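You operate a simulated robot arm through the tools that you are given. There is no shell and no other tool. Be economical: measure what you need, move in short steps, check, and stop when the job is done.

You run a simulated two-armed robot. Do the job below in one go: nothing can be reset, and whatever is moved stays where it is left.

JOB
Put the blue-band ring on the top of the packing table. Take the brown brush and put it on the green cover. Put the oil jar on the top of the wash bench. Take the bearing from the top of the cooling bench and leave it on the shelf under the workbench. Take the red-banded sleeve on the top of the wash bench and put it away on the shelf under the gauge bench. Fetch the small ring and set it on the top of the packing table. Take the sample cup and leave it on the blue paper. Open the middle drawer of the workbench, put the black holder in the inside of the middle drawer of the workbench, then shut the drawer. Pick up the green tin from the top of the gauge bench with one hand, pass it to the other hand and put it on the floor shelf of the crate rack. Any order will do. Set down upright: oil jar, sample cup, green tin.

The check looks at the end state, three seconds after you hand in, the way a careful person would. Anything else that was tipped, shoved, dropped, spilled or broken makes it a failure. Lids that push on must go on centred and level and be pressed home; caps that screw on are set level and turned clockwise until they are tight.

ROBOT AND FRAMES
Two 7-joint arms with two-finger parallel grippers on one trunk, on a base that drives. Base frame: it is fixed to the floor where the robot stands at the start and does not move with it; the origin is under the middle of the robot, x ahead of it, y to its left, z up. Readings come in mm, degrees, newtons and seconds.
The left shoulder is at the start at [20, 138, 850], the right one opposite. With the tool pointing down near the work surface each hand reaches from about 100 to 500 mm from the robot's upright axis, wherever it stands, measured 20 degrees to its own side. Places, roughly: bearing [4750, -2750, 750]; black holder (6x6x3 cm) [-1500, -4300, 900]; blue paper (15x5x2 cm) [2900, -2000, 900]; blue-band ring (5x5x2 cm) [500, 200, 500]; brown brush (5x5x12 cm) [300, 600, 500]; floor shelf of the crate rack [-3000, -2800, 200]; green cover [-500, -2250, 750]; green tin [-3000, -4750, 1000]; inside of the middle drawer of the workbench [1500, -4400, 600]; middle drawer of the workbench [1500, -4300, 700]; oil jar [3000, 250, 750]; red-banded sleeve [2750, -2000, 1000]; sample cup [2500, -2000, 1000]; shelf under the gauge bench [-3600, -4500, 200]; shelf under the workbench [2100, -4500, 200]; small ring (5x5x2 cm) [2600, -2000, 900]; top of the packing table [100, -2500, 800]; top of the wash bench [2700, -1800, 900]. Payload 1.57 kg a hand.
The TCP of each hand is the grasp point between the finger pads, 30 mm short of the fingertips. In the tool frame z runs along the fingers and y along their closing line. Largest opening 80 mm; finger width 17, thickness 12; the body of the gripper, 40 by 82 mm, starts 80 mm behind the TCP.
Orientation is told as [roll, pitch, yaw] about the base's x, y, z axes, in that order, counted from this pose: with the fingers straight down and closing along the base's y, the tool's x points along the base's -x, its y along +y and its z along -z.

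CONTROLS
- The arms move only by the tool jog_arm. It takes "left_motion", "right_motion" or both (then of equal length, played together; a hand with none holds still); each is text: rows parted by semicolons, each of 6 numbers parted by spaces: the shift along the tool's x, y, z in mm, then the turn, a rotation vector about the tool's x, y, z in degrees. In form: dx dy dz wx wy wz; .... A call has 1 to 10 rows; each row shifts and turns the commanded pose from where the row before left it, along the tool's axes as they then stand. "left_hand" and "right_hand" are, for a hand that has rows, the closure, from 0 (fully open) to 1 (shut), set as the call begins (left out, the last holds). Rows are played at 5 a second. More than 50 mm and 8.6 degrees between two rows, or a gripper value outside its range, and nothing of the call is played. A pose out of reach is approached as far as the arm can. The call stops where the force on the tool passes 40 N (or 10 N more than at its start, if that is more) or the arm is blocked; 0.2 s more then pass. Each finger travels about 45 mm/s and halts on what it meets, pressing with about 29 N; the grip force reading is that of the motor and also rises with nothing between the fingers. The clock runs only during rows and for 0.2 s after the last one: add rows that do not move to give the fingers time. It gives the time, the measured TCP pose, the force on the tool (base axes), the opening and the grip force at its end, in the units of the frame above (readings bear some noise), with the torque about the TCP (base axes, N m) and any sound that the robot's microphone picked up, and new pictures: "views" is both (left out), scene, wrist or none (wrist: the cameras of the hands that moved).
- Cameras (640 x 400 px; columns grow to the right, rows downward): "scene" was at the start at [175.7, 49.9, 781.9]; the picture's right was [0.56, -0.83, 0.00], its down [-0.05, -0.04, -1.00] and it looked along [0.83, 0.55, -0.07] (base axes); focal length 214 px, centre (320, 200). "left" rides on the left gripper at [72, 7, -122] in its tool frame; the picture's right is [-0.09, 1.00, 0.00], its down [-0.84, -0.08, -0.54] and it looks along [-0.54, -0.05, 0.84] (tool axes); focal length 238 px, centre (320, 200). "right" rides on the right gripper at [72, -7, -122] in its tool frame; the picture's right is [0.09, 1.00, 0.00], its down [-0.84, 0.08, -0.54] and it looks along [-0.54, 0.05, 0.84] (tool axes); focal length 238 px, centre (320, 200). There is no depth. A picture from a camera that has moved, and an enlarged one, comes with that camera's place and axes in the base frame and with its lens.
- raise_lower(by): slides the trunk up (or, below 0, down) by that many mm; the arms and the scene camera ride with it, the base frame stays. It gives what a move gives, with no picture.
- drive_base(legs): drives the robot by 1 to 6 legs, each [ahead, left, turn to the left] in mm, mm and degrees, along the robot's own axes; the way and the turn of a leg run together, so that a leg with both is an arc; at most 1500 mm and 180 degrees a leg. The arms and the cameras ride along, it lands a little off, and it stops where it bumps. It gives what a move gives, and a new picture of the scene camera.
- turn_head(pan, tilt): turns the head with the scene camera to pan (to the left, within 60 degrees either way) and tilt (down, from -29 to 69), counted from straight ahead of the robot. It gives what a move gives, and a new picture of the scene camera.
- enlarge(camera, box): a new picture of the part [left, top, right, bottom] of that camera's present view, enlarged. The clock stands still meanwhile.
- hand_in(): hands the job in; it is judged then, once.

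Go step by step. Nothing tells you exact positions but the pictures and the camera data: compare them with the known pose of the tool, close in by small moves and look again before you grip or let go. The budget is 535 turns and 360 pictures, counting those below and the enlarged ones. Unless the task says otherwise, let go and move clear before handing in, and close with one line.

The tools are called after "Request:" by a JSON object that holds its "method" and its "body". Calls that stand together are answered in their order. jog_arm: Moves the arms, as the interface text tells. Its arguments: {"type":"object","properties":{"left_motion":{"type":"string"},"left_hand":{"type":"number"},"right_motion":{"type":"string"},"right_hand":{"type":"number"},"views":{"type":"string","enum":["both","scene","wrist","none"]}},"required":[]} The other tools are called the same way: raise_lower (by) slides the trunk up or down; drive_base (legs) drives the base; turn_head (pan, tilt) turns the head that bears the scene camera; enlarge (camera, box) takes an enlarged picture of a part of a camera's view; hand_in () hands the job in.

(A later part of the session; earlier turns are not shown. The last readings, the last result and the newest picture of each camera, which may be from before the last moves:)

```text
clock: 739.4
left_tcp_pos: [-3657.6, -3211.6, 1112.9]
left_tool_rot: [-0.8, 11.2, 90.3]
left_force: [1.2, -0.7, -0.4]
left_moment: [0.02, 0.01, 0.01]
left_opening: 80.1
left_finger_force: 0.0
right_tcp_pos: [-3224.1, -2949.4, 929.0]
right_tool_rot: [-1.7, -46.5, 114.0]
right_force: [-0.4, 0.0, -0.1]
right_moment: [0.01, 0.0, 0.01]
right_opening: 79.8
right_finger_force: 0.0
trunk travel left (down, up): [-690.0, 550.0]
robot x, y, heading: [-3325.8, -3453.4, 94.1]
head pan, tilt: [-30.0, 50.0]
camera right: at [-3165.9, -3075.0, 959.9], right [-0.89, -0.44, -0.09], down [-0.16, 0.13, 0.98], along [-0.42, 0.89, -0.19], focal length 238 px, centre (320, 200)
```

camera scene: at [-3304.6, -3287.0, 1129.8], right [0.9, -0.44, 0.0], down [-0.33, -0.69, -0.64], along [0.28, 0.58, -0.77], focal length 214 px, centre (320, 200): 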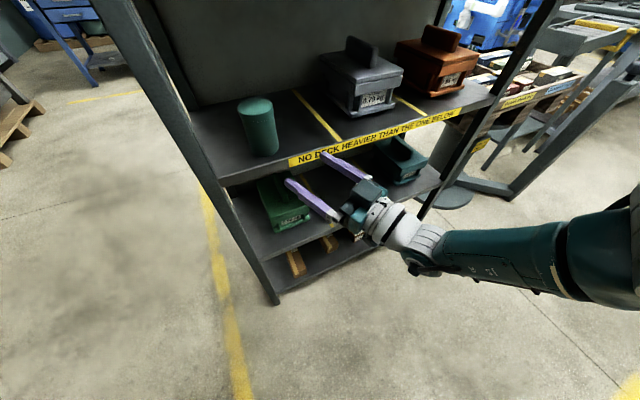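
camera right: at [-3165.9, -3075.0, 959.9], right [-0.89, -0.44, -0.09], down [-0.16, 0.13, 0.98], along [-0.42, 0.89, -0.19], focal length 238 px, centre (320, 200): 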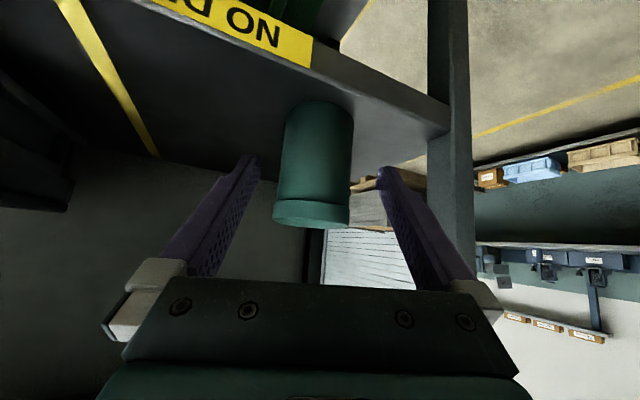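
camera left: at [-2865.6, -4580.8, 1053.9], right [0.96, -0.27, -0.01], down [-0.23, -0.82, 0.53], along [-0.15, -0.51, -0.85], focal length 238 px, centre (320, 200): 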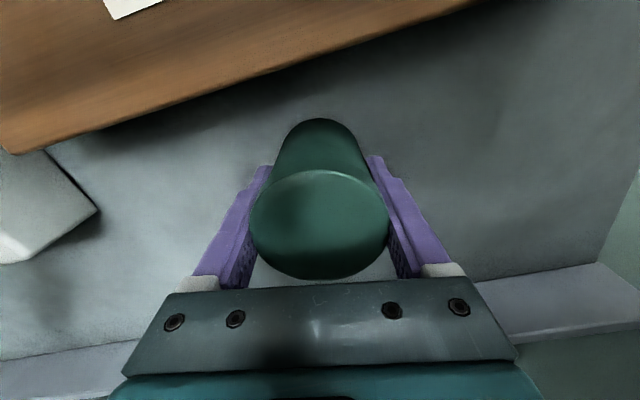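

Request:
{"method": "jog_arm", "body": {"right_motion": "-6.4 -1.6 33 0 0 0;-6.4 -1.6 33 0 0 0;0 0 0 0 0 0", "views": "wrist"}}

Request:
{"method": "jog_arm", "body": {"right_motion": "0 0 0 0 0 0;0 0 0 0 0 0;0 0 0 0 0 0;0 0 0 0 0 0;0 0 0 0 0 0", "right_hand": 1, "views": "none"}}

```text
clock: 740.2
left_tcp_pos: [-3657.8, -3211.8, 1112.4]
left_tool_rot: [-0.8, 11.2, 90.2]
left_force: [1.3, -0.4, -0.7]
left_moment: [0.0, 0.02, 0.01]
left_opening: 79.9
left_finger_force: 0.1
right_tcp_pos: [-3237.9, -2917.2, 902.9]
right_tool_rot: [-1.8, -46.7, 114.0]
right_force: [-0.3, 0.9, -1.0]
right_moment: [0.01, -0.04, -0.02]
right_opening: 79.8
right_finger_force: 0.0
right hand out of reach, approached as far as the arm can: row 2
trunk travel left (down, up): [-690.0, 550.0]
robot x, y, heading: [-3332.6, -3454.1, 93.8]
head pan, tilt: [-30.0, 50.0]
camera right: at [-3179.0, -3041.6, 935.5], right [-0.89, -0.44, -0.09], down [-0.16, 0.13, 0.98], along [-0.42, 0.89, -0.19], focal length 238 px, centre (320, 200)
```

right: 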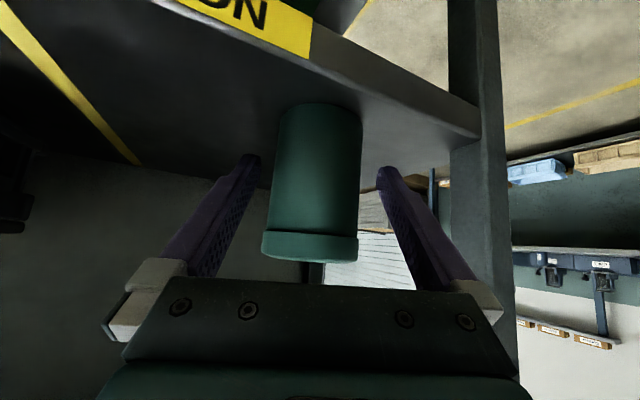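

```text
clock: 741.4
left_tcp_pos: [-3657.9, -3210.9, 1111.5]
left_tool_rot: [-0.9, 11.2, 90.3]
left_force: [-0.3, -1.2, 0.0]
left_moment: [0.0, -0.04, 0.05]
left_opening: 80.6
left_finger_force: 0.1
right_tcp_pos: [-3238.0, -2916.3, 903.7]
right_tool_rot: [-1.7, -46.6, 114.0]
right_force: [0.4, 0.2, 0.8]
right_moment: [0.01, 0.07, 0.0]
right_opening: 59.0
right_finger_force: 29.5
trunk travel left (down, up): [-690.0, 550.0]
robot x, y, heading: [-3330.4, -3453.1, 94.0]
head pan, tilt: [-30.0, 50.0]
```

Request:
{"method": "raise_lower", "body": {"by": 50}}

Request:
{"method": "drive_base", "body": {"legs": [[-268, -99, 0]]}}

Request:
{"method": "raise_lower", "body": {"by": -400}}

Request:
{"method": "raise_lower", "body": {"by": -280}}

Request:
{"method": "turn_head", "body": {"pan": -15, "tilt": 25}}

```text
clock: 742.3
left_tcp_pos: [-3657.9, -3212.2, 1161.2]
left_tool_rot: [-0.9, 11.2, 90.2]
left_force: [-0.1, -0.2, -0.7]
left_moment: [0.01, 0.01, 0.0]
left_opening: 80.1
left_finger_force: 0.1
right_tcp_pos: [-3237.1, -2917.9, 953.0]
right_tool_rot: [-1.7, -46.6, 113.8]
right_force: [-0.7, 0.1, -2.1]
right_moment: [0.01, -0.03, 0.04]
right_opening: 58.9
right_finger_force: 29.1
trunk travel left (down, up): [-740.0, 500.0]
robot x, y, heading: [-3330.3, -3451.5, 94.1]
head pan, tilt: [-30.0, 50.0]
```

```text
clock: 744.3
left_tcp_pos: [-3539.6, -3475.1, 1162.9]
left_tool_rot: [-0.7, 11.2, 90.4]
left_force: [0.4, -0.8, 1.3]
left_moment: [-0.03, 0.01, -0.03]
left_opening: 80.0
left_finger_force: 0.1
right_tcp_pos: [-3120.6, -3179.4, 953.5]
right_tool_rot: [-1.7, -46.6, 114.0]
right_force: [0.5, -0.3, -2.1]
right_moment: [-0.09, 0.0, 0.01]
right_opening: 59.0
right_finger_force: 29.5
trunk travel left (down, up): [-740.0, 500.0]
robot x, y, heading: [-3209.6, -3715.6, 94.3]
head pan, tilt: [-30.0, 50.0]
camera scene: at [-3186.6, -3549.9, 1224.7], right [0.9, -0.43, 0.0], down [-0.33, -0.69, -0.64], along [0.28, 0.58, -0.77], focal length 214 px, centre (320, 200)
```

scene: 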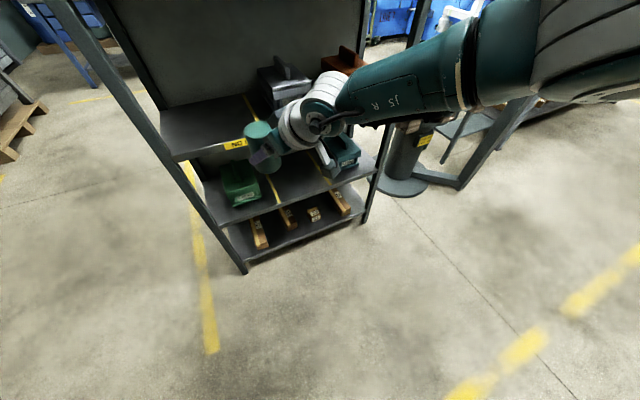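

```text
clock: 748.1
left_tcp_pos: [-3538.8, -3476.0, 762.5]
left_tool_rot: [-0.8, 11.2, 90.4]
left_force: [0.2, 0.6, -0.2]
left_moment: [0.03, 0.01, 0.02]
left_opening: 80.1
left_finger_force: 0.2
right_tcp_pos: [-3120.9, -3179.6, 553.2]
right_tool_rot: [-1.6, -46.6, 114.0]
right_force: [-0.6, -0.4, -1.5]
right_moment: [-0.03, -0.04, -0.01]
right_opening: 58.9
right_finger_force: 29.6
trunk travel left (down, up): [-340.0, 900.0]
robot x, y, heading: [-3214.1, -3719.4, 94.2]
head pan, tilt: [-30.0, 50.0]
```

```text
clock: 751.0
left_tcp_pos: [-3539.7, -3475.9, 481.9]
left_tool_rot: [-0.7, 11.2, 90.4]
left_force: [0.2, 0.1, -1.0]
left_moment: [0.02, 0.02, -0.01]
left_opening: 80.0
left_finger_force: 0.1
right_tcp_pos: [-3119.8, -3179.1, 273.4]
right_tool_rot: [-1.7, -46.6, 114.1]
right_force: [-1.0, 0.5, -1.7]
right_moment: [-0.06, -0.01, 0.01]
right_opening: 59.1
right_finger_force: 28.8
trunk travel left (down, up): [-60.0, 1180.0]
robot x, y, heading: [-3216.3, -3717.0, 94.1]
head pan, tilt: [-30.0, 50.0]
```

```text
clock: 751.8
left_tcp_pos: [-3539.5, -3476.0, 481.2]
left_tool_rot: [-0.7, 11.2, 90.4]
left_force: [-0.1, 0.9, 0.1]
left_moment: [-0.03, 0.02, 0.01]
left_opening: 80.1
left_finger_force: 0.0
right_tcp_pos: [-3119.7, -3180.6, 275.2]
right_tool_rot: [-1.6, -46.6, 114.0]
right_force: [0.6, 0.0, -2.1]
right_moment: [-0.03, -0.02, 0.02]
right_opening: 59.1
right_finger_force: 28.8
trunk travel left (down, up): [-60.0, 1180.0]
robot x, y, heading: [-3215.4, -3718.6, 94.4]
head pan, tilt: [-15.0, 25.0]
camera scene: at [-3202.9, -3528.9, 582.1], right [0.98, -0.19, 0.0], down [-0.08, -0.42, -0.91], along [0.17, 0.89, -0.42], focal length 214 px, centre (320, 200)
```

scene: 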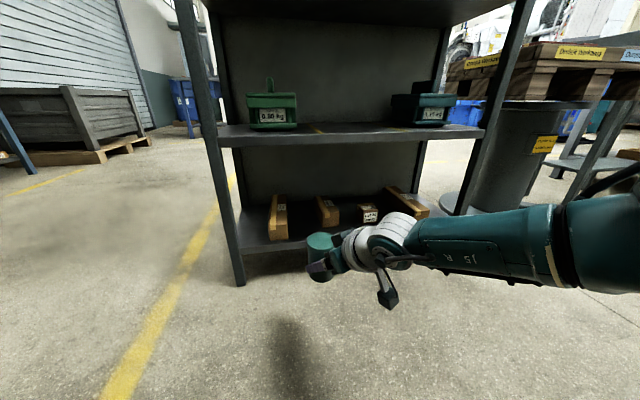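

Request:
{"method": "drive_base", "body": {"legs": [[253, -5, 0]]}}

Request:
{"method": "jog_arm", "body": {"right_motion": "0 0 0 0 0 0", "views": "wrist"}}

```text
clock: 753.7
left_tcp_pos: [-3551.7, -3224.5, 481.9]
left_tool_rot: [-0.8, 11.3, 90.2]
left_force: [-0.8, -0.1, 0.1]
left_moment: [-0.01, 0.02, 0.05]
left_opening: 80.2
left_finger_force: 0.0
right_tcp_pos: [-3132.3, -2930.3, 271.8]
right_tool_rot: [-1.7, -46.4, 113.9]
right_force: [0.5, -0.1, -1.6]
right_moment: [-0.05, -0.02, -0.01]
right_opening: 58.8
right_finger_force: 28.8
trunk travel left (down, up): [-60.0, 1180.0]
robot x, y, heading: [-3225.9, -3463.2, 94.0]
head pan, tilt: [-15.0, 25.0]
camera scene: at [-3216.0, -3278.4, 582.0], right [0.98, -0.19, 0.0], down [-0.08, -0.42, -0.91], along [0.17, 0.89, -0.42], focal length 214 px, centre (320, 200)
```

scene: 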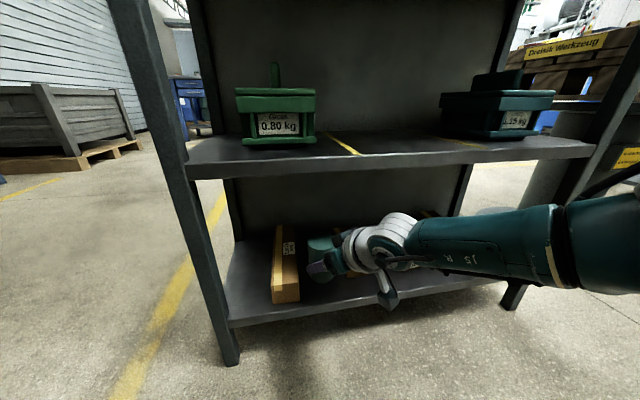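

```text
clock: 754.1
left_tcp_pos: [-3553.7, -3223.4, 482.1]
left_tool_rot: [-0.8, 11.3, 90.4]
left_force: [-0.2, 0.2, 0.2]
left_moment: [0.02, -0.02, -0.03]
left_opening: 79.9
left_finger_force: 0.0
right_tcp_pos: [-3132.2, -2929.1, 274.1]
right_tool_rot: [-1.8, -46.5, 113.9]
right_force: [0.3, -0.7, -2.1]
right_moment: [0.0, -0.01, -0.02]
right_opening: 59.0
right_finger_force: 28.8
trunk travel left (down, up): [-60.0, 1180.0]
robot x, y, heading: [-3224.9, -3465.4, 94.0]
head pan, tilt: [-15.0, 25.0]
camera right: at [-3073.8, -3054.0, 304.7], right [-0.89, -0.44, -0.09], down [-0.16, 0.13, 0.98], along [-0.42, 0.89, -0.19], focal length 238 px, centre (320, 200)
```

right: 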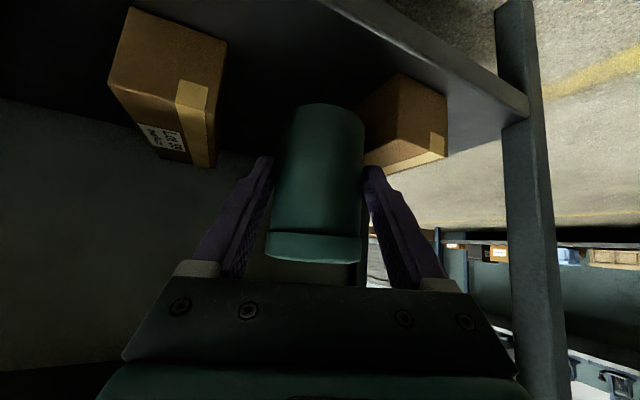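

Request:
{"method": "drive_base", "body": {"legs": [[0, -24, 0]]}}

Request:
{"method": "raise_lower", "body": {"by": -30}}

Request:
{"method": "jog_arm", "body": {"right_motion": "0 0 0 0 0 0", "views": "wrist"}}

```text
clock: 754.9
left_tcp_pos: [-3534.6, -3222.6, 482.1]
left_tool_rot: [-0.6, 11.2, 90.4]
left_force: [0.2, -0.1, 0.0]
left_moment: [0.03, -0.03, 0.02]
left_opening: 80.2
left_finger_force: 0.1
right_tcp_pos: [-3115.4, -2925.9, 271.9]
right_tool_rot: [-1.3, -46.6, 113.7]
right_force: [-0.5, 0.3, -1.7]
right_moment: [-0.02, -0.03, -0.03]
right_opening: 59.2
right_finger_force: 28.6
trunk travel left (down, up): [-60.0, 1180.0]
robot x, y, heading: [-3204.8, -3463.0, 94.1]
head pan, tilt: [-15.0, 25.0]
camera scene: at [-3197.4, -3275.5, 582.2], right [0.98, -0.19, 0.0], down [-0.08, -0.42, -0.91], along [0.17, 0.89, -0.42], focal length 214 px, centre (320, 200)
```

scene: 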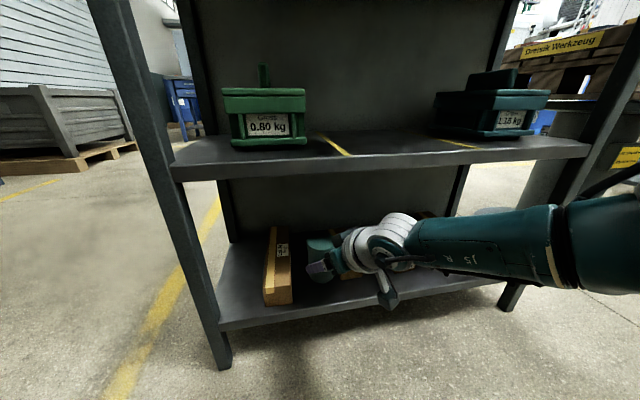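

```text
clock: 755.6
left_tcp_pos: [-3529.4, -3221.3, 452.7]
left_tool_rot: [-0.8, 11.2, 90.4]
left_force: [-0.2, -0.1, -0.7]
left_moment: [-0.03, -0.01, 0.0]
left_opening: 80.0
left_finger_force: 0.0
right_tcp_pos: [-3109.1, -2926.8, 243.2]
right_tool_rot: [-1.8, -46.4, 114.0]
right_force: [0.0, -1.1, -1.6]
right_moment: [-0.04, -0.01, 0.0]
right_opening: 59.0
right_finger_force: 28.8
trunk travel left (down, up): [-30.0, 1210.0]
robot x, y, heading: [-3207.7, -3466.1, 93.8]
head pan, tilt: [-15.0, 25.0]
```

```text
clock: 756.0
left_tcp_pos: [-3529.3, -3222.1, 452.3]
left_tool_rot: [-0.8, 11.2, 90.3]
left_force: [-1.4, 0.5, -0.8]
left_moment: [0.02, 0.0, -0.04]
left_opening: 79.9
left_finger_force: 0.1
right_tcp_pos: [-3109.5, -2926.8, 244.2]
right_tool_rot: [-1.7, -46.5, 113.9]
right_force: [-0.2, 0.8, -2.4]
right_moment: [-0.04, -0.04, -0.02]
right_opening: 59.2
right_finger_force: 29.2
trunk travel left (down, up): [-30.0, 1210.0]
robot x, y, heading: [-3206.3, -3463.5, 93.8]
head pan, tilt: [-15.0, 25.0]
camera right: at [-3051.6, -3051.7, 275.1], right [-0.89, -0.44, -0.09], down [-0.16, 0.13, 0.98], along [-0.42, 0.89, -0.19], focal length 238 px, centre (320, 200)
```

right: 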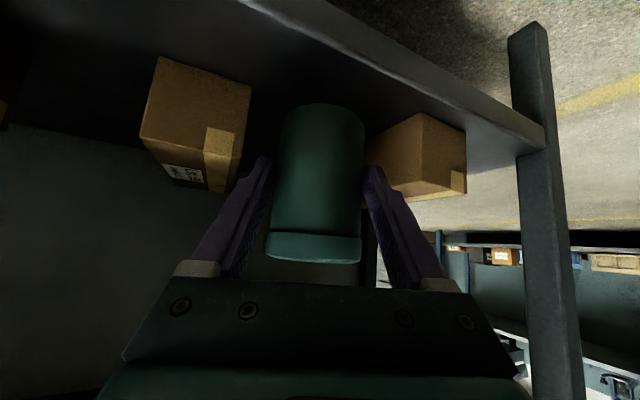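

Request:
{"method": "jog_arm", "body": {"right_motion": "2.2 -7.3 -2.4 0 0 0;0 0 0 0 0 0", "views": "none"}}

Request:
{"method": "raise_lower", "body": {"by": -15}}

Request:
{"method": "raise_lower", "body": {"by": -6}}

Request:
{"method": "raise_lower", "body": {"by": -5}}

```text
clock: 756.6
left_tcp_pos: [-3529.1, -3221.2, 452.1]
left_tool_rot: [-0.8, 11.3, 90.3]
left_force: [-0.1, 0.4, 0.3]
left_moment: [0.03, 0.0, 0.01]
left_opening: 79.8
left_finger_force: 0.1
right_tcp_pos: [-3102.5, -2927.3, 243.8]
right_tool_rot: [-1.7, -46.5, 113.8]
right_force: [-0.6, 0.4, -2.2]
right_moment: [-0.03, -0.03, 0.02]
right_opening: 58.9
right_finger_force: 28.7
trunk travel left (down, up): [-30.0, 1210.0]
robot x, y, heading: [-3203.0, -3469.1, 94.1]
head pan, tilt: [-15.0, 25.0]
```

```text
clock: 757.3
left_tcp_pos: [-3530.0, -3221.0, 436.0]
left_tool_rot: [-0.8, 11.2, 90.2]
left_force: [-0.1, -0.2, -1.1]
left_moment: [-0.02, -0.02, 0.02]
left_opening: 79.9
left_finger_force: 0.0
right_tcp_pos: [-3102.2, -2927.9, 229.0]
right_tool_rot: [-1.7, -46.5, 113.9]
right_force: [0.0, 0.9, -2.3]
right_moment: [-0.03, 0.01, 0.04]
right_opening: 59.0
right_finger_force: 29.0
trunk travel left (down, up): [-15.0, 1225.0]
robot x, y, heading: [-3199.1, -3461.1, 93.8]
head pan, tilt: [-15.0, 25.0]
```

```text
clock: 757.8
left_tcp_pos: [-3529.5, -3221.1, 431.0]
left_tool_rot: [-0.8, 11.3, 90.3]
left_force: [0.3, -0.5, 0.0]
left_moment: [0.0, 0.0, -0.02]
left_opening: 80.0
left_finger_force: 0.1
right_tcp_pos: [-3101.0, -2926.5, 222.1]
right_tool_rot: [-1.7, -46.5, 113.9]
right_force: [0.0, 0.6, -2.9]
right_moment: [-0.03, 0.0, -0.03]
right_opening: 58.9
right_finger_force: 28.7
trunk travel left (down, up): [-9.0, 1231.0]
robot x, y, heading: [-3202.2, -3465.0, 93.8]
head pan, tilt: [-15.0, 25.0]
```

```text
clock: 758.4
left_tcp_pos: [-3529.5, -3222.3, 426.6]
left_tool_rot: [-0.8, 11.2, 90.3]
left_force: [-0.1, -0.1, -0.4]
left_moment: [0.03, 0.0, 0.0]
left_opening: 79.8
left_finger_force: 0.1
right_tcp_pos: [-3101.5, -2928.0, 217.4]
right_tool_rot: [-1.7, -46.5, 113.9]
right_force: [0.9, -0.5, -2.4]
right_moment: [0.01, 0.0, -0.01]
right_opening: 59.2
right_finger_force: 28.8
trunk travel left (down, up): [-4.0, 1236.0]
robot x, y, heading: [-3201.9, -3465.2, 94.1]
head pan, tilt: [-15.0, 25.0]
```

Request:
{"method": "jog_arm", "body": {"right_motion": "2.2 0 2.1 0 0 0;2.2 0 2.1 0 0 0;2.2 0 2.1 0 0 0;2.2 0 2.1 0 0 0;2.2 0 2.1 0 0 0;2.2 0 2.1 0 0 0;2.2 0 2.1 0 0 0;2.2 0 2.1 0 0 0", "views": "none"}}

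```text
clock: 760.1
left_tcp_pos: [-3530.9, -3216.6, 428.1]
left_tool_rot: [-0.8, 11.0, 90.4]
left_force: [0.3, 0.0, 0.9]
left_moment: [0.05, 0.01, -0.02]
left_opening: 80.1
left_finger_force: 0.0
right_tcp_pos: [-3102.5, -2922.8, 198.7]
right_tool_rot: [-2.0, -47.3, 114.0]
right_force: [-5.0, 2.7, 22.2]
right_moment: [0.32, 0.63, 0.04]
right_opening: 59.3
right_finger_force: 28.8
right hand out of reach, approached as far as the arm can: row 7
trunk travel left (down, up): [-4.0, 1236.0]
robot x, y, heading: [-3200.4, -3463.9, 94.3]
head pan, tilt: [-15.0, 25.0]
```

Request:
{"method": "jog_arm", "body": {"right_motion": "-1.4 0 -1.4 0 0 0;0 0 0 0 0 0", "views": "none"}}

Request:
{"method": "jog_arm", "body": {"right_motion": "0 0 0 0 0 0;0 0 0 0 0 0;0 0 0 0 0 0;0 0 -20 0 0 0;0 0 -30 0 0 0;0 0 -30 0 0 0", "right_hand": 0.12, "views": "wrist"}}

```text
clock: 760.8
left_tcp_pos: [-3529.8, -3217.3, 426.0]
left_tool_rot: [-0.8, 11.0, 90.5]
left_force: [0.7, -0.4, -0.3]
left_moment: [-0.03, 0.04, 0.02]
left_opening: 80.0
left_finger_force: 0.1
right_tcp_pos: [-3104.1, -2922.9, 198.8]
right_tool_rot: [-1.8, -47.1, 114.0]
right_force: [-3.9, 5.9, 13.5]
right_moment: [0.74, 0.56, 0.06]
right_opening: 58.9
right_finger_force: 28.7
trunk travel left (down, up): [-4.0, 1236.0]
robot x, y, heading: [-3202.5, -3459.7, 94.2]
head pan, tilt: [-15.0, 25.0]
```

```text
clock: 762.1
left_tcp_pos: [-3529.9, -3220.9, 426.3]
left_tool_rot: [-0.8, 11.2, 90.3]
left_force: [0.7, -0.5, -0.2]
left_moment: [-0.01, -0.02, 0.0]
left_opening: 80.0
left_finger_force: 0.0
right_tcp_pos: [-3101.7, -2929.6, 196.4]
right_tool_rot: [-1.6, -46.6, 113.9]
right_force: [0.1, 0.1, 0.1]
right_moment: [0.0, -0.04, 0.01]
right_opening: 70.5
right_finger_force: 0.0
right hand out of reach, approached as far as the arm can: row 4, 5, 6
trunk travel left (down, up): [-4.0, 1236.0]
robot x, y, heading: [-3202.3, -3461.4, 94.1]
head pan, tilt: [-15.0, 25.0]
camera right: at [-3042.2, -3054.8, 228.8], right [-0.89, -0.44, -0.09], down [-0.16, 0.13, 0.98], along [-0.42, 0.89, -0.19], focal length 238 px, centre (320, 200)
```

right: 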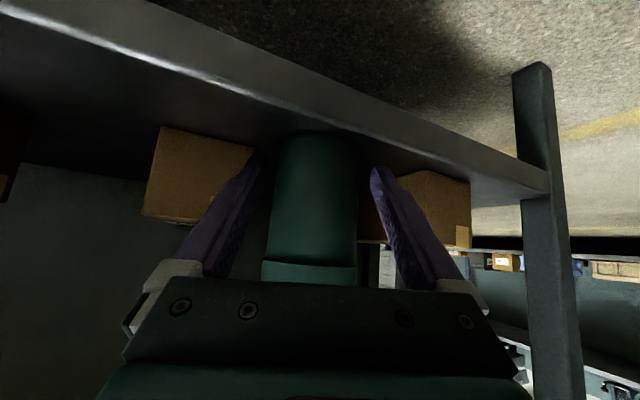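

Request:
{"method": "drive_base", "body": {"legs": [[-141, -51, 0], [-150, 0, 0]]}}

```text
clock: 764.5
left_tcp_pos: [-3457.5, -3502.9, 427.0]
left_tool_rot: [-0.8, 11.1, 90.2]
left_force: [0.0, -0.3, 0.1]
left_moment: [0.0, 0.01, -0.01]
left_opening: 80.1
left_finger_force: 0.0
right_tcp_pos: [-3028.2, -3213.0, 198.8]
right_tool_rot: [-1.9, -46.7, 113.9]
right_force: [-0.4, 0.3, -0.5]
right_moment: [-0.01, 0.0, 0.01]
right_opening: 70.2
right_finger_force: 0.0
trunk travel left (down, up): [-4.0, 1236.0]
robot x, y, heading: [-3129.6, -3750.2, 93.9]
head pan, tilt: [-15.0, 25.0]
camera scene: at [-3120.9, -3558.2, 526.7], right [0.98, -0.19, 0.0], down [-0.08, -0.41, -0.91], along [0.17, 0.89, -0.42], focal length 214 px, centre (320, 200)
```

scene: 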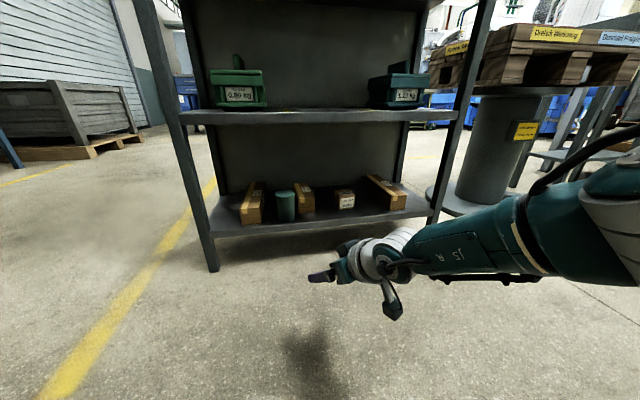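

The green tin stands on the floor shelf. Now recover the right arm's posture and head for the black holder on the parts bench.

Request:
{"method": "raise_lower", "body": {"by": 400}}

Request:
{"method": "jog_arm", "body": {"right_motion": "27 0 -2 0 8 0;27 0 -2 0 8 0;27 0 -2 0 8 0;27 0 -2 0 8 0;27 0 -2 0 8 0;20 0 0 0 6 0;20 0 0 0 0 0;20 0 0 0 0 0;20 0 0 0 0 0;0 0 0 0 0 0", "right_hand": 0, "views": "none"}}

```text
clock: 768.3
left_tcp_pos: [-3457.5, -3506.8, 826.5]
left_tool_rot: [-0.8, 11.2, 90.3]
left_force: [0.1, -0.1, 0.5]
left_moment: [-0.01, -0.04, 0.02]
left_opening: 80.1
left_finger_force: 0.0
right_tcp_pos: [-3028.9, -3215.4, 597.3]
right_tool_rot: [-1.5, -46.7, 113.8]
right_force: [0.2, -1.0, -0.1]
right_moment: [-0.03, 0.01, -0.01]
right_opening: 70.5
right_finger_force: 0.2
trunk travel left (down, up): [-404.0, 836.0]
robot x, y, heading: [-3129.1, -3747.7, 94.0]
head pan, tilt: [-15.0, 25.0]
```

```text
clock: 770.5
left_tcp_pos: [-3457.9, -3506.8, 826.9]
left_tool_rot: [-0.7, 11.2, 90.2]
left_force: [0.0, -0.1, -0.3]
left_moment: [-0.02, 0.0, 0.0]
left_opening: 80.1
left_finger_force: 0.0
right_tcp_pos: [-2908.9, -3406.3, 557.9]
right_tool_rot: [-1.3, -0.6, 112.7]
right_force: [0.3, 1.0, -0.7]
right_moment: [0.03, -0.04, 0.0]
right_opening: 80.1
right_finger_force: 0.0
right hand out of reach, approached as far as the arm can: row 4, 6
trunk travel left (down, up): [-404.0, 836.0]
robot x, y, heading: [-3134.8, -3754.3, 94.0]
head pan, tilt: [-15.0, 25.0]
```

Request:
{"method": "jog_arm", "body": {"right_motion": "15 0 -20 0 0 0;15 0 -30 0 0 0;15 0 -30 0 0 0;0 0 -30 0 0 3;0 0 -30 0 3 3;0 0 -30 0 3 3;0 0 -30 0 3 3;0 0 -30 0 2 3;0 0 0 0 0 0", "views": "none"}}

```text
clock: 772.5
left_tcp_pos: [-3457.8, -3508.1, 825.9]
left_tool_rot: [-0.8, 11.1, 90.3]
left_force: [0.4, -0.1, 0.3]
left_moment: [-0.03, 0.0, 0.02]
left_opening: 79.9
left_finger_force: 0.0
right_tcp_pos: [-2899.4, -3444.0, 787.8]
right_tool_rot: [-2.2, 10.1, 97.1]
right_force: [-1.4, -0.5, -0.3]
right_moment: [0.01, -0.01, 0.02]
right_opening: 80.3
right_finger_force: 0.1
trunk travel left (down, up): [-404.0, 836.0]
robot x, y, heading: [-3127.8, -3749.9, 93.9]
head pan, tilt: [-15.0, 25.0]
```

Request:
{"method": "drive_base", "body": {"legs": [[200, 0, 0], [0, 0, 176], [0, 1420, 0], [230, 0, 0]]}}

Request:
{"method": "raise_lower", "body": {"by": 200}}

Request:
{"method": "turn_head", "body": {"pan": 12, "tilt": 35}}

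```text
clock: 789.2
left_tcp_pos: [-1439.2, -4099.2, 825.2]
left_tool_rot: [-0.9, 11.3, -95.3]
left_force: [0.0, 0.3, 0.4]
left_moment: [0.04, 0.01, 0.0]
left_opening: 80.0
left_finger_force: 0.1
right_tcp_pos: [-1999.7, -4108.1, 786.6]
right_tool_rot: [-2.4, 10.0, -88.3]
right_force: [-0.4, -0.4, -0.7]
right_moment: [0.0, 0.01, 0.0]
right_opening: 80.1
right_finger_force: 0.0
trunk travel left (down, up): [-404.0, 836.0]
robot x, y, heading: [-1741.1, -3822.9, -91.5]
head pan, tilt: [-15.0, 25.0]
camera scene: at [-1769.1, -4014.0, 926.3], right [-0.96, 0.28, 0.0], down [0.12, 0.4, -0.91], along [-0.26, -0.87, -0.42], focal length 214 px, centre (320, 200)
```

scene: 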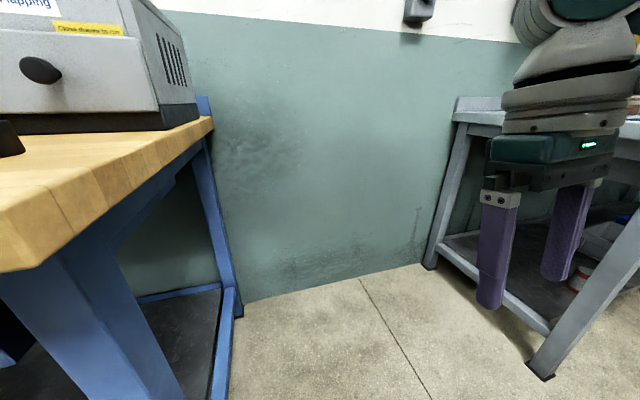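

```text
clock: 791.4
left_tcp_pos: [-1438.3, -4098.8, 1025.9]
left_tool_rot: [-0.8, 11.2, -95.4]
left_force: [0.2, 1.0, -0.5]
left_moment: [-0.01, 0.02, -0.03]
left_opening: 79.7
left_finger_force: 0.1
right_tcp_pos: [-2001.0, -4107.4, 987.5]
right_tool_rot: [-2.4, 10.0, -88.3]
right_force: [-0.1, 0.8, 0.4]
right_moment: [0.0, -0.04, 0.02]
right_opening: 79.8
right_finger_force: 0.0
trunk travel left (down, up): [-604.0, 636.0]
robot x, y, heading: [-1740.2, -3829.0, -91.5]
head pan, tilt: [-15.0, 25.0]
```

```text
clock: 792.3
left_tcp_pos: [-1439.7, -4099.0, 1026.3]
left_tool_rot: [-0.8, 11.2, -95.4]
left_force: [0.6, -0.6, 0.1]
left_moment: [-0.02, 0.01, 0.0]
left_opening: 80.0
left_finger_force: 0.0
right_tcp_pos: [-1999.2, -4107.4, 987.2]
right_tool_rot: [-2.2, 10.0, -88.3]
right_force: [-0.5, -0.1, -0.5]
right_moment: [-0.02, 0.0, -0.02]
right_opening: 80.0
right_finger_force: 0.0
trunk travel left (down, up): [-604.0, 636.0]
robot x, y, heading: [-1739.0, -3826.5, -91.5]
head pan, tilt: [12.0, 35.0]
camera scene: at [-1726.9, -4012.0, 1110.5], right [-0.98, -0.18, 0.0], down [-0.1, 0.56, -0.82], along [0.15, -0.81, -0.57], focal length 214 px, centre (320, 200)
```

scene: 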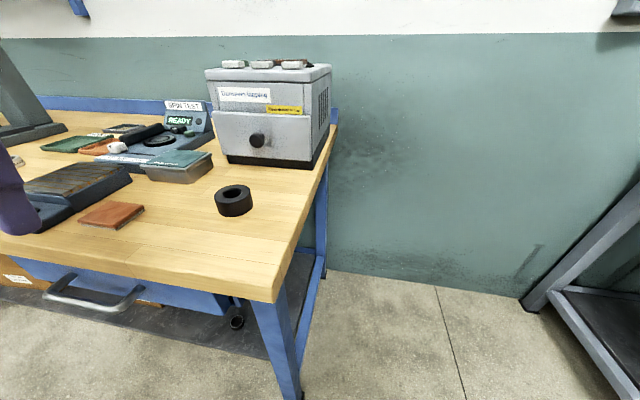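

Request:
{"method": "drive_base", "body": {"legs": [[41, 70, 0]]}}

Request:
{"method": "jog_arm", "body": {"left_motion": "0 0 0 0 -5.6 0;0 0 0 0 -5.6 0;-30 -28 0 0 0 0;-30 -28 0 0 0 0;-30 -28 0 0 0 0;-30 -28 0 0 0 0;-30 -28 0 0 0 0;0 0 20 0 0 0;0 0 0 0 0 0", "views": "wrist"}}

```text
clock: 793.3
left_tcp_pos: [-1369.4, -4140.9, 1026.2]
left_tool_rot: [-0.8, 11.2, -95.3]
left_force: [0.9, -0.2, 0.4]
left_moment: [-0.01, 0.0, 0.0]
left_opening: 79.9
left_finger_force: 0.1
right_tcp_pos: [-1931.4, -4150.6, 987.2]
right_tool_rot: [-2.2, 10.0, -88.3]
right_force: [0.0, 0.6, 0.2]
right_moment: [0.04, -0.01, -0.03]
right_opening: 80.1
right_finger_force: 0.1
trunk travel left (down, up): [-604.0, 636.0]
robot x, y, heading: [-1674.2, -3866.9, -91.5]
head pan, tilt: [12.0, 35.0]
camera scene: at [-1658.5, -4054.9, 1110.5], right [-0.98, -0.18, 0.0], down [-0.1, 0.56, -0.82], along [0.15, -0.81, -0.57], focal length 214 px, centre (320, 200)
```

scene: 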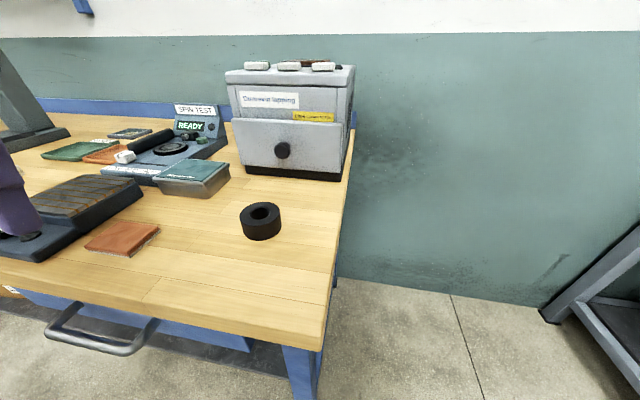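

```text
clock: 795.3
left_tcp_pos: [-1523.6, -4277.5, 1008.2]
left_tool_rot: [-0.8, 0.1, -95.3]
left_force: [-0.4, 1.1, -0.2]
left_moment: [-0.01, 0.04, 0.03]
left_opening: 80.1
left_finger_force: 0.0
right_tcp_pos: [-1932.6, -4149.9, 987.5]
right_tool_rot: [-2.3, 10.0, -88.3]
right_force: [0.4, 0.1, 0.2]
right_moment: [0.0, -0.01, -0.01]
right_opening: 80.1
right_finger_force: 0.0
trunk travel left (down, up): [-604.0, 636.0]
robot x, y, heading: [-1669.4, -3867.1, -91.6]
head pan, tilt: [12.0, 35.0]
camera left: at [-1509.2, -4206.7, 1129.7], right [0.98, -0.18, -0.01], down [-0.14, -0.83, 0.54], along [-0.11, -0.53, -0.84], focal length 238 px, centre (320, 200)
```

left: 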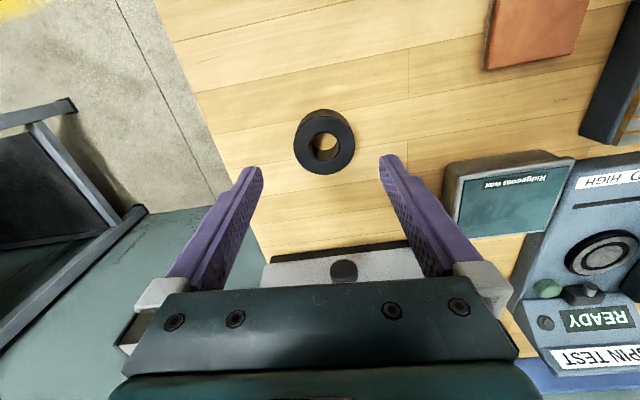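

Request:
{"method": "jog_arm", "body": {"left_motion": "-8 1 35 0 0 0;0 0 25 0 0 0;0 0 10 0 0 0;0 0 6 0 0 0;0 0 5 0 0 0;0 0 5 0 0 0;0 0 5 0 0 0;0 0 5 0 0 0;0 0 5 0 0 0", "views": "wrist"}}

```text
clock: 797.4
left_tcp_pos: [-1524.6, -4285.7, 910.8]
left_tool_rot: [-0.7, 0.0, -95.1]
left_force: [0.2, 8.0, 18.7]
left_moment: [0.19, -0.88, 0.35]
left_opening: 79.1
left_finger_force: 0.1
right_tcp_pos: [-1931.4, -4150.3, 987.9]
right_tool_rot: [-2.3, 10.1, -88.3]
right_force: [-0.6, -0.2, 0.5]
right_moment: [0.04, 0.03, -0.03]
right_opening: 80.2
right_finger_force: 0.1
trunk travel left (down, up): [-604.0, 636.0]
robot x, y, heading: [-1669.2, -3868.5, -91.5]
head pan, tilt: [12.0, 35.0]
stopped in row 9 (left hand): the force on the tool passed its limit at 43 N (the readings are from after the stop); the commanded pose is now the measured one
camera left: at [-1510.9, -4215.7, 1031.6], right [0.98, -0.18, -0.01], down [-0.14, -0.83, 0.54], along [-0.11, -0.53, -0.84], focal length 238 px, centre (320, 200)
```

left: 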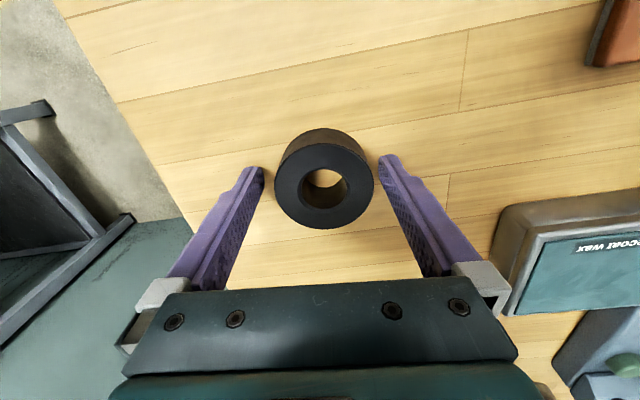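

Request:
{"method": "jog_arm", "body": {"left_motion": "0 0 -5 0 0 0;0 0 0 0 0 0;0 0 0 0 0 0;0 0 0 0 0 0;0 0 0 0 0 0;0 0 0 0 0 0", "left_hand": 1, "views": "none"}}

Request:
{"method": "raise_lower", "body": {"by": 150}}

Request:
{"method": "jog_arm", "body": {"left_motion": "30 0 0 0 0 0;30 0 0 0 0 0;30 0 0 0 0 0;30 0 0 0 0 0;0 0 0 0 0 0", "views": "wrist"}}

```text
clock: 798.8
left_tcp_pos: [-1524.9, -4286.0, 915.3]
left_tool_rot: [-0.8, 0.0, -95.1]
left_force: [-0.3, 0.6, -1.1]
left_moment: [0.04, 0.0, -0.03]
left_opening: 58.9
left_finger_force: 28.3
right_tcp_pos: [-1931.5, -4150.4, 987.8]
right_tool_rot: [-2.3, 10.0, -88.3]
right_force: [-0.5, -0.3, -0.1]
right_moment: [-0.02, 0.0, -0.01]
right_opening: 80.1
right_finger_force: 0.0
trunk travel left (down, up): [-604.0, 636.0]
robot x, y, heading: [-1671.0, -3867.2, -91.6]
head pan, tilt: [12.0, 35.0]
```

```text
clock: 800.6
left_tcp_pos: [-1526.5, -4286.1, 1064.8]
left_tool_rot: [-0.8, 0.0, -95.1]
left_force: [-0.9, -0.6, -0.9]
left_moment: [0.02, 0.0, -0.01]
left_opening: 59.2
left_finger_force: 29.5
right_tcp_pos: [-1932.4, -4150.5, 1137.0]
right_tool_rot: [-2.3, 9.9, -88.4]
right_force: [-0.5, 1.0, -0.6]
right_moment: [-0.04, 0.01, 0.0]
right_opening: 79.9
right_finger_force: 0.1
trunk travel left (down, up): [-754.0, 486.0]
robot x, y, heading: [-1670.2, -3864.2, -91.2]
head pan, tilt: [12.0, 35.0]
```

```text
clock: 801.8
left_tcp_pos: [-1516.2, -4169.0, 1065.4]
left_tool_rot: [-0.8, 0.0, -95.1]
left_force: [-0.8, 0.7, -1.1]
left_moment: [0.0, 0.01, 0.03]
left_opening: 58.7
left_finger_force: 29.4
right_tcp_pos: [-1930.3, -4149.8, 1137.4]
right_tool_rot: [-2.2, 10.0, -88.3]
right_force: [-0.2, 0.1, -0.8]
right_moment: [0.02, -0.01, -0.04]
right_opening: 80.0
right_finger_force: 0.1
trunk travel left (down, up): [-754.0, 486.0]
robot x, y, heading: [-1672.8, -3863.4, -91.4]
head pan, tilt: [12.0, 35.0]
camera left: at [-1501.5, -4098.4, 1186.3], right [0.98, -0.18, -0.01], down [-0.14, -0.83, 0.54], along [-0.11, -0.53, -0.84], focal length 238 px, centre (320, 200)
```

left: 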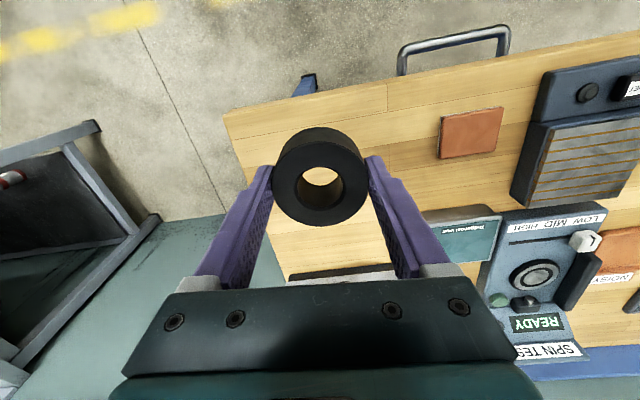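

Holder in hand. Driving to the green workbench's drawers.

Request:
{"method": "drive_base", "body": {"legs": [[-250, 0, 1.4], [0, 1400, 0], [0, 1400, 0], [0, 550, 0]]}}

Request:
{"method": "raise_lower", "body": {"by": -300}}

Request:
{"method": "turn_head", "body": {"pan": -5, "tilt": 30}}

```text
clock: 819.6
left_tcp_pos: [1850.5, -3951.7, 1065.2]
left_tool_rot: [-0.8, 0.0, -94.4]
left_force: [-0.5, 0.0, -0.9]
left_moment: [0.02, 0.03, -0.01]
left_opening: 58.9
left_finger_force: 29.1
right_tcp_pos: [1434.5, -3938.8, 1138.1]
right_tool_rot: [-2.3, 10.0, -87.4]
right_force: [0.5, 0.2, -1.2]
right_moment: [0.0, -0.06, -0.02]
right_opening: 80.2
right_finger_force: 0.0
trunk travel left (down, up): [-754.0, 486.0]
robot x, y, heading: [1689.4, -3653.1, -90.8]
head pan, tilt: [12.0, 35.0]
camera scene: at [1705.1, -3839.4, 1260.5], right [-0.98, -0.2, 0.0], down [-0.11, 0.56, -0.82], along [0.16, -0.8, -0.57], focal length 214 px, centre (320, 200)
```

scene: 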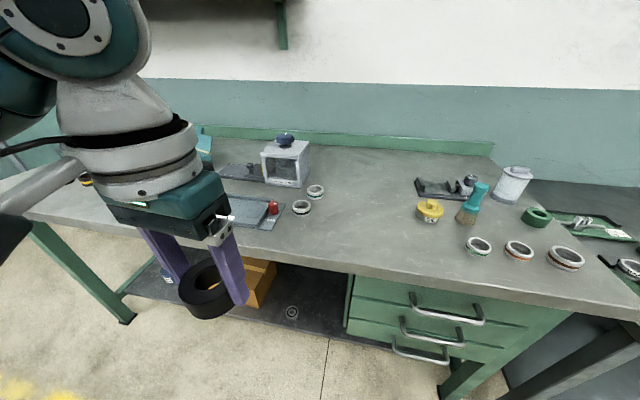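

```text
clock: 822.6
left_tcp_pos: [1850.6, -3950.9, 764.3]
left_tool_rot: [-0.8, 0.0, -94.3]
left_force: [0.4, 0.1, -0.7]
left_moment: [-0.02, 0.03, -0.05]
left_opening: 59.0
left_finger_force: 29.1
right_tcp_pos: [1432.6, -3939.2, 836.6]
right_tool_rot: [-2.4, 9.9, -87.5]
right_force: [-0.7, -0.8, -0.5]
right_moment: [0.05, -0.01, -0.03]
right_opening: 80.1
right_finger_force: 0.0
trunk travel left (down, up): [-454.0, 786.0]
robot x, y, heading: [1689.2, -3648.5, -90.8]
head pan, tilt: [12.0, 35.0]
```

```text
clock: 823.4
left_tcp_pos: [1850.5, -3952.1, 765.4]
left_tool_rot: [-0.8, 0.0, -94.3]
left_force: [-0.6, -0.1, 0.5]
left_moment: [-0.01, 0.0, 0.0]
left_opening: 58.7
left_finger_force: 29.6
right_tcp_pos: [1434.2, -3939.6, 838.5]
right_tool_rot: [-2.3, 10.0, -87.5]
right_force: [-0.1, -0.1, 0.4]
right_moment: [-0.02, 0.01, 0.0]
right_opening: 80.0
right_finger_force: 0.0
trunk travel left (down, up): [-454.0, 786.0]
robot x, y, heading: [1687.3, -3652.7, -90.6]
head pan, tilt: [-5.0, 30.0]
camera scene: at [1679.0, -3843.0, 968.3], right [-1.0, 0.1, 0.0], down [0.05, 0.5, -0.87], along [-0.08, -0.86, -0.5], focal length 214 px, centre (320, 200)
```

scene: 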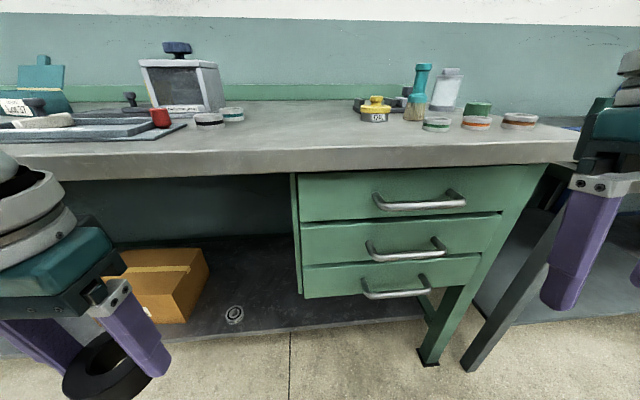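

The middle drawer handle is at about [1485, -4126, 672]. I'll back off, lower, and turn the right hand to point forward with its fingers closing vertically.

Request:
{"method": "drive_base", "body": {"legs": [[-170, -50, 0.6]]}}

Request:
{"method": "raise_lower", "body": {"by": -150}}

Request:
{"method": "jog_arm", "body": {"right_motion": "-27 0 2 0 -8 0;-27 0 2 0 -8 0;-27 0 2 0 -8 0;-27 0 2 0 -8 0;-27 0 2 0 -8 0;-27 0 2 0 -8 0;-27 0 2 0 -8 0;-27 0 2 0 -8 0;-27 0 2 0 -8 0;-27 0 2 0 -8 0", "views": "none"}}

```text
clock: 824.9
left_tcp_pos: [1804.6, -3779.7, 764.9]
left_tool_rot: [-0.8, 0.0, -93.4]
left_force: [0.2, -0.4, -0.8]
left_moment: [-0.02, -0.01, 0.01]
left_opening: 58.8
left_finger_force: 28.7
right_tcp_pos: [1388.4, -3773.6, 837.7]
right_tool_rot: [-2.4, 10.0, -86.5]
right_force: [-0.7, -0.5, -1.0]
right_moment: [-0.01, -0.02, -0.02]
right_opening: 79.9
right_finger_force: 0.2
trunk travel left (down, up): [-454.0, 786.0]
robot x, y, heading: [1640.9, -3483.7, -89.5]
head pan, tilt: [-5.0, 30.0]
camera scene: at [1632.3, -3673.6, 968.2], right [-1.0, 0.08, 0.0], down [0.04, 0.5, -0.87], along [-0.07, -0.86, -0.5], focal length 214 px, centre (320, 200)
```

scene: 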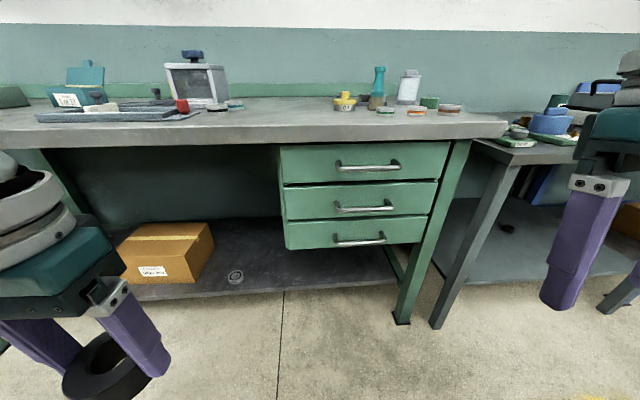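

```text
clock: 826.6
left_tcp_pos: [1804.5, -3780.1, 613.7]
left_tool_rot: [-0.7, 0.0, -93.5]
left_force: [-1.0, 0.3, -1.3]
left_moment: [0.0, 0.01, 0.01]
left_opening: 58.8
left_finger_force: 29.7
right_tcp_pos: [1389.1, -3774.2, 687.0]
right_tool_rot: [-2.3, 10.0, -86.4]
right_force: [1.2, -0.1, 0.6]
right_moment: [0.0, 0.0, 0.02]
right_opening: 80.1
right_finger_force: 0.1
trunk travel left (down, up): [-304.0, 936.0]
robot x, y, heading: [1640.5, -3483.4, -89.8]
head pan, tilt: [-5.0, 30.0]
```

```text
clock: 828.8
left_tcp_pos: [1809.5, -3778.8, 615.6]
left_tool_rot: [-0.6, 0.1, -93.3]
left_force: [0.0, 0.4, 0.4]
left_moment: [-0.02, 0.07, 0.0]
left_opening: 58.7
left_finger_force: 28.8
right_tcp_pos: [1425.1, -4003.2, 776.9]
right_tool_rot: [-6.6, -69.3, -77.7]
right_force: [0.2, 0.0, 0.7]
right_moment: [0.03, -0.01, 0.01]
right_opening: 79.8
right_finger_force: 0.0
right hand out of reach, approached as far as the arm can: row 10
trunk travel left (down, up): [-304.0, 936.0]
robot x, y, heading: [1637.7, -3483.6, -89.6]
head pan, tilt: [-5.0, 30.0]
```

Request:
{"method": "jog_arm", "body": {"right_motion": "0 0 -30 0 0 0;0 0 -30 0 0 0;0 0 0 0 -7 0;0 0 0 0 -7 0;0 0 0 0 -6 0;0 0 0 0 0 8;0 0 0 0 0 8;0 0 0 0 0 8;0 0 0 0 0 8;0 0 0 0 0 8", "views": "none"}}

```text
clock: 831.0
left_tcp_pos: [1805.0, -3779.9, 615.2]
left_tool_rot: [-0.7, -0.1, -93.3]
left_force: [-0.3, 0.7, -1.7]
left_moment: [-0.02, -0.06, 0.01]
left_opening: 58.6
left_finger_force: 29.0
right_tcp_pos: [1375.0, -3975.3, 770.2]
right_tool_rot: [90.1, -52.2, -176.2]
right_force: [0.2, -0.2, 1.0]
right_moment: [0.01, 0.02, 0.02]
right_opening: 79.9
right_finger_force: 0.1
right hand out of reach, approached as far as the arm can: row 1, 2, 4, 5
trunk travel left (down, up): [-304.0, 936.0]
robot x, y, heading: [1641.3, -3487.4, -89.7]
head pan, tilt: [-5.0, 30.0]
```

Request:
{"method": "jog_arm", "body": {"right_motion": "0 0 0 0 0 8.5;0 0 0 0 0 8.5;0 0 0 0 0 8.5;0 0 0 0 0 8.5;0 0 0 0 0 8.5;0 0 0 0 0 8.5;0 0 0 0 0 0", "views": "none"}}

```text
clock: 832.6
left_tcp_pos: [1804.8, -3781.0, 615.2]
left_tool_rot: [-0.8, 0.0, -93.4]
left_force: [0.3, 0.4, -0.9]
left_moment: [0.0, 0.01, -0.03]
left_opening: 58.8
left_finger_force: 28.8
right_tcp_pos: [1375.0, -3976.3, 769.3]
right_tool_rot: [90.0, -1.1, -176.2]
right_force: [0.2, 0.5, -1.2]
right_moment: [0.0, 0.01, -0.01]
right_opening: 80.3
right_finger_force: 0.1
trunk travel left (down, up): [-304.0, 936.0]
robot x, y, heading: [1639.7, -3483.2, -89.9]
head pan, tilt: [-5.0, 30.0]
```

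Request:
{"method": "raise_lower", "body": {"by": -95}}

Request:
{"method": "drive_base", "body": {"legs": [[75, 110, 0]]}}

Request:
{"method": "jog_arm", "body": {"right_motion": "0 0 0 0 0 0", "views": "wrist"}}

```text
clock: 833.9
left_tcp_pos: [1804.0, -3779.3, 520.4]
left_tool_rot: [-0.7, 0.0, -93.4]
left_force: [0.1, 0.7, -2.0]
left_moment: [0.0, -0.01, 0.0]
left_opening: 58.9
left_finger_force: 28.8
right_tcp_pos: [1375.0, -3975.0, 675.0]
right_tool_rot: [90.0, -1.2, -176.0]
right_force: [-0.9, 0.0, -0.9]
right_moment: [0.0, -0.01, 0.0]
right_opening: 80.0
right_finger_force: 0.0
trunk travel left (down, up): [-209.0, 1031.0]
robot x, y, heading: [1639.1, -3484.3, -89.5]
head pan, tilt: [-5.0, 30.0]
```

```text
clock: 835.2
left_tcp_pos: [1913.8, -3855.3, 519.9]
left_tool_rot: [-0.9, 0.0, -93.4]
left_force: [-0.2, 0.2, -1.4]
left_moment: [0.01, -0.01, 0.01]
left_opening: 58.7
left_finger_force: 28.6
right_tcp_pos: [1484.3, -4050.3, 674.3]
right_tool_rot: [89.9, -1.3, -176.1]
right_force: [1.0, 0.0, 0.4]
right_moment: [0.03, -0.02, 0.01]
right_opening: 79.9
right_finger_force: 0.1
trunk travel left (down, up): [-209.0, 1031.0]
robot x, y, heading: [1749.4, -3560.6, -89.5]
head pan, tilt: [-5.0, 30.0]
camera scene: at [1741.3, -3748.7, 723.2], right [-1.0, 0.08, 0.0], down [0.04, 0.5, -0.87], along [-0.07, -0.86, -0.5], focal length 214 px, centre (320, 200)
```

scene: 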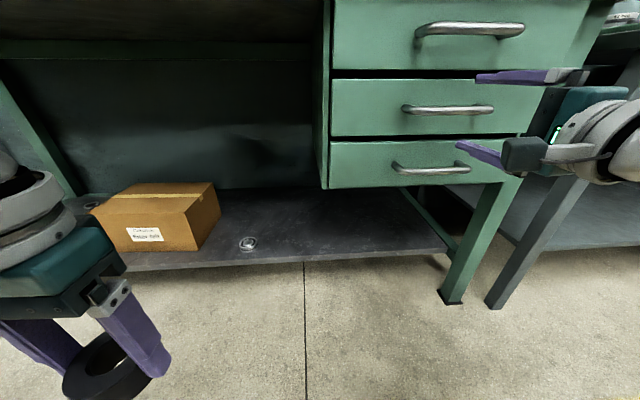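

```text
clock: 835.6
left_tcp_pos: [1913.2, -3854.4, 519.9]
left_tool_rot: [-0.9, 0.0, -93.4]
left_force: [-0.4, 0.3, -1.0]
left_moment: [-0.02, -0.03, 0.02]
left_opening: 58.6
left_finger_force: 29.1
right_tcp_pos: [1484.7, -4050.2, 675.4]
right_tool_rot: [89.9, -1.2, -176.0]
right_force: [0.9, 0.2, 0.5]
right_moment: [-0.02, 0.01, 0.02]
right_opening: 80.1
right_finger_force: 0.0
trunk travel left (down, up): [-209.0, 1031.0]
robot x, y, heading: [1748.4, -3556.9, -89.6]
head pan, tilt: [-5.0, 30.0]
camera right: at [1547.9, -3923.4, 666.8], right [0.11, 0.01, 0.99], down [-0.87, 0.48, 0.1], along [-0.48, -0.88, 0.06], focal length 238 px, centre (320, 200)
```

right: 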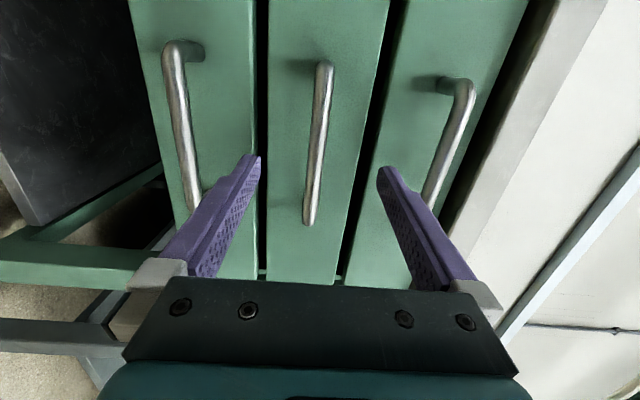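

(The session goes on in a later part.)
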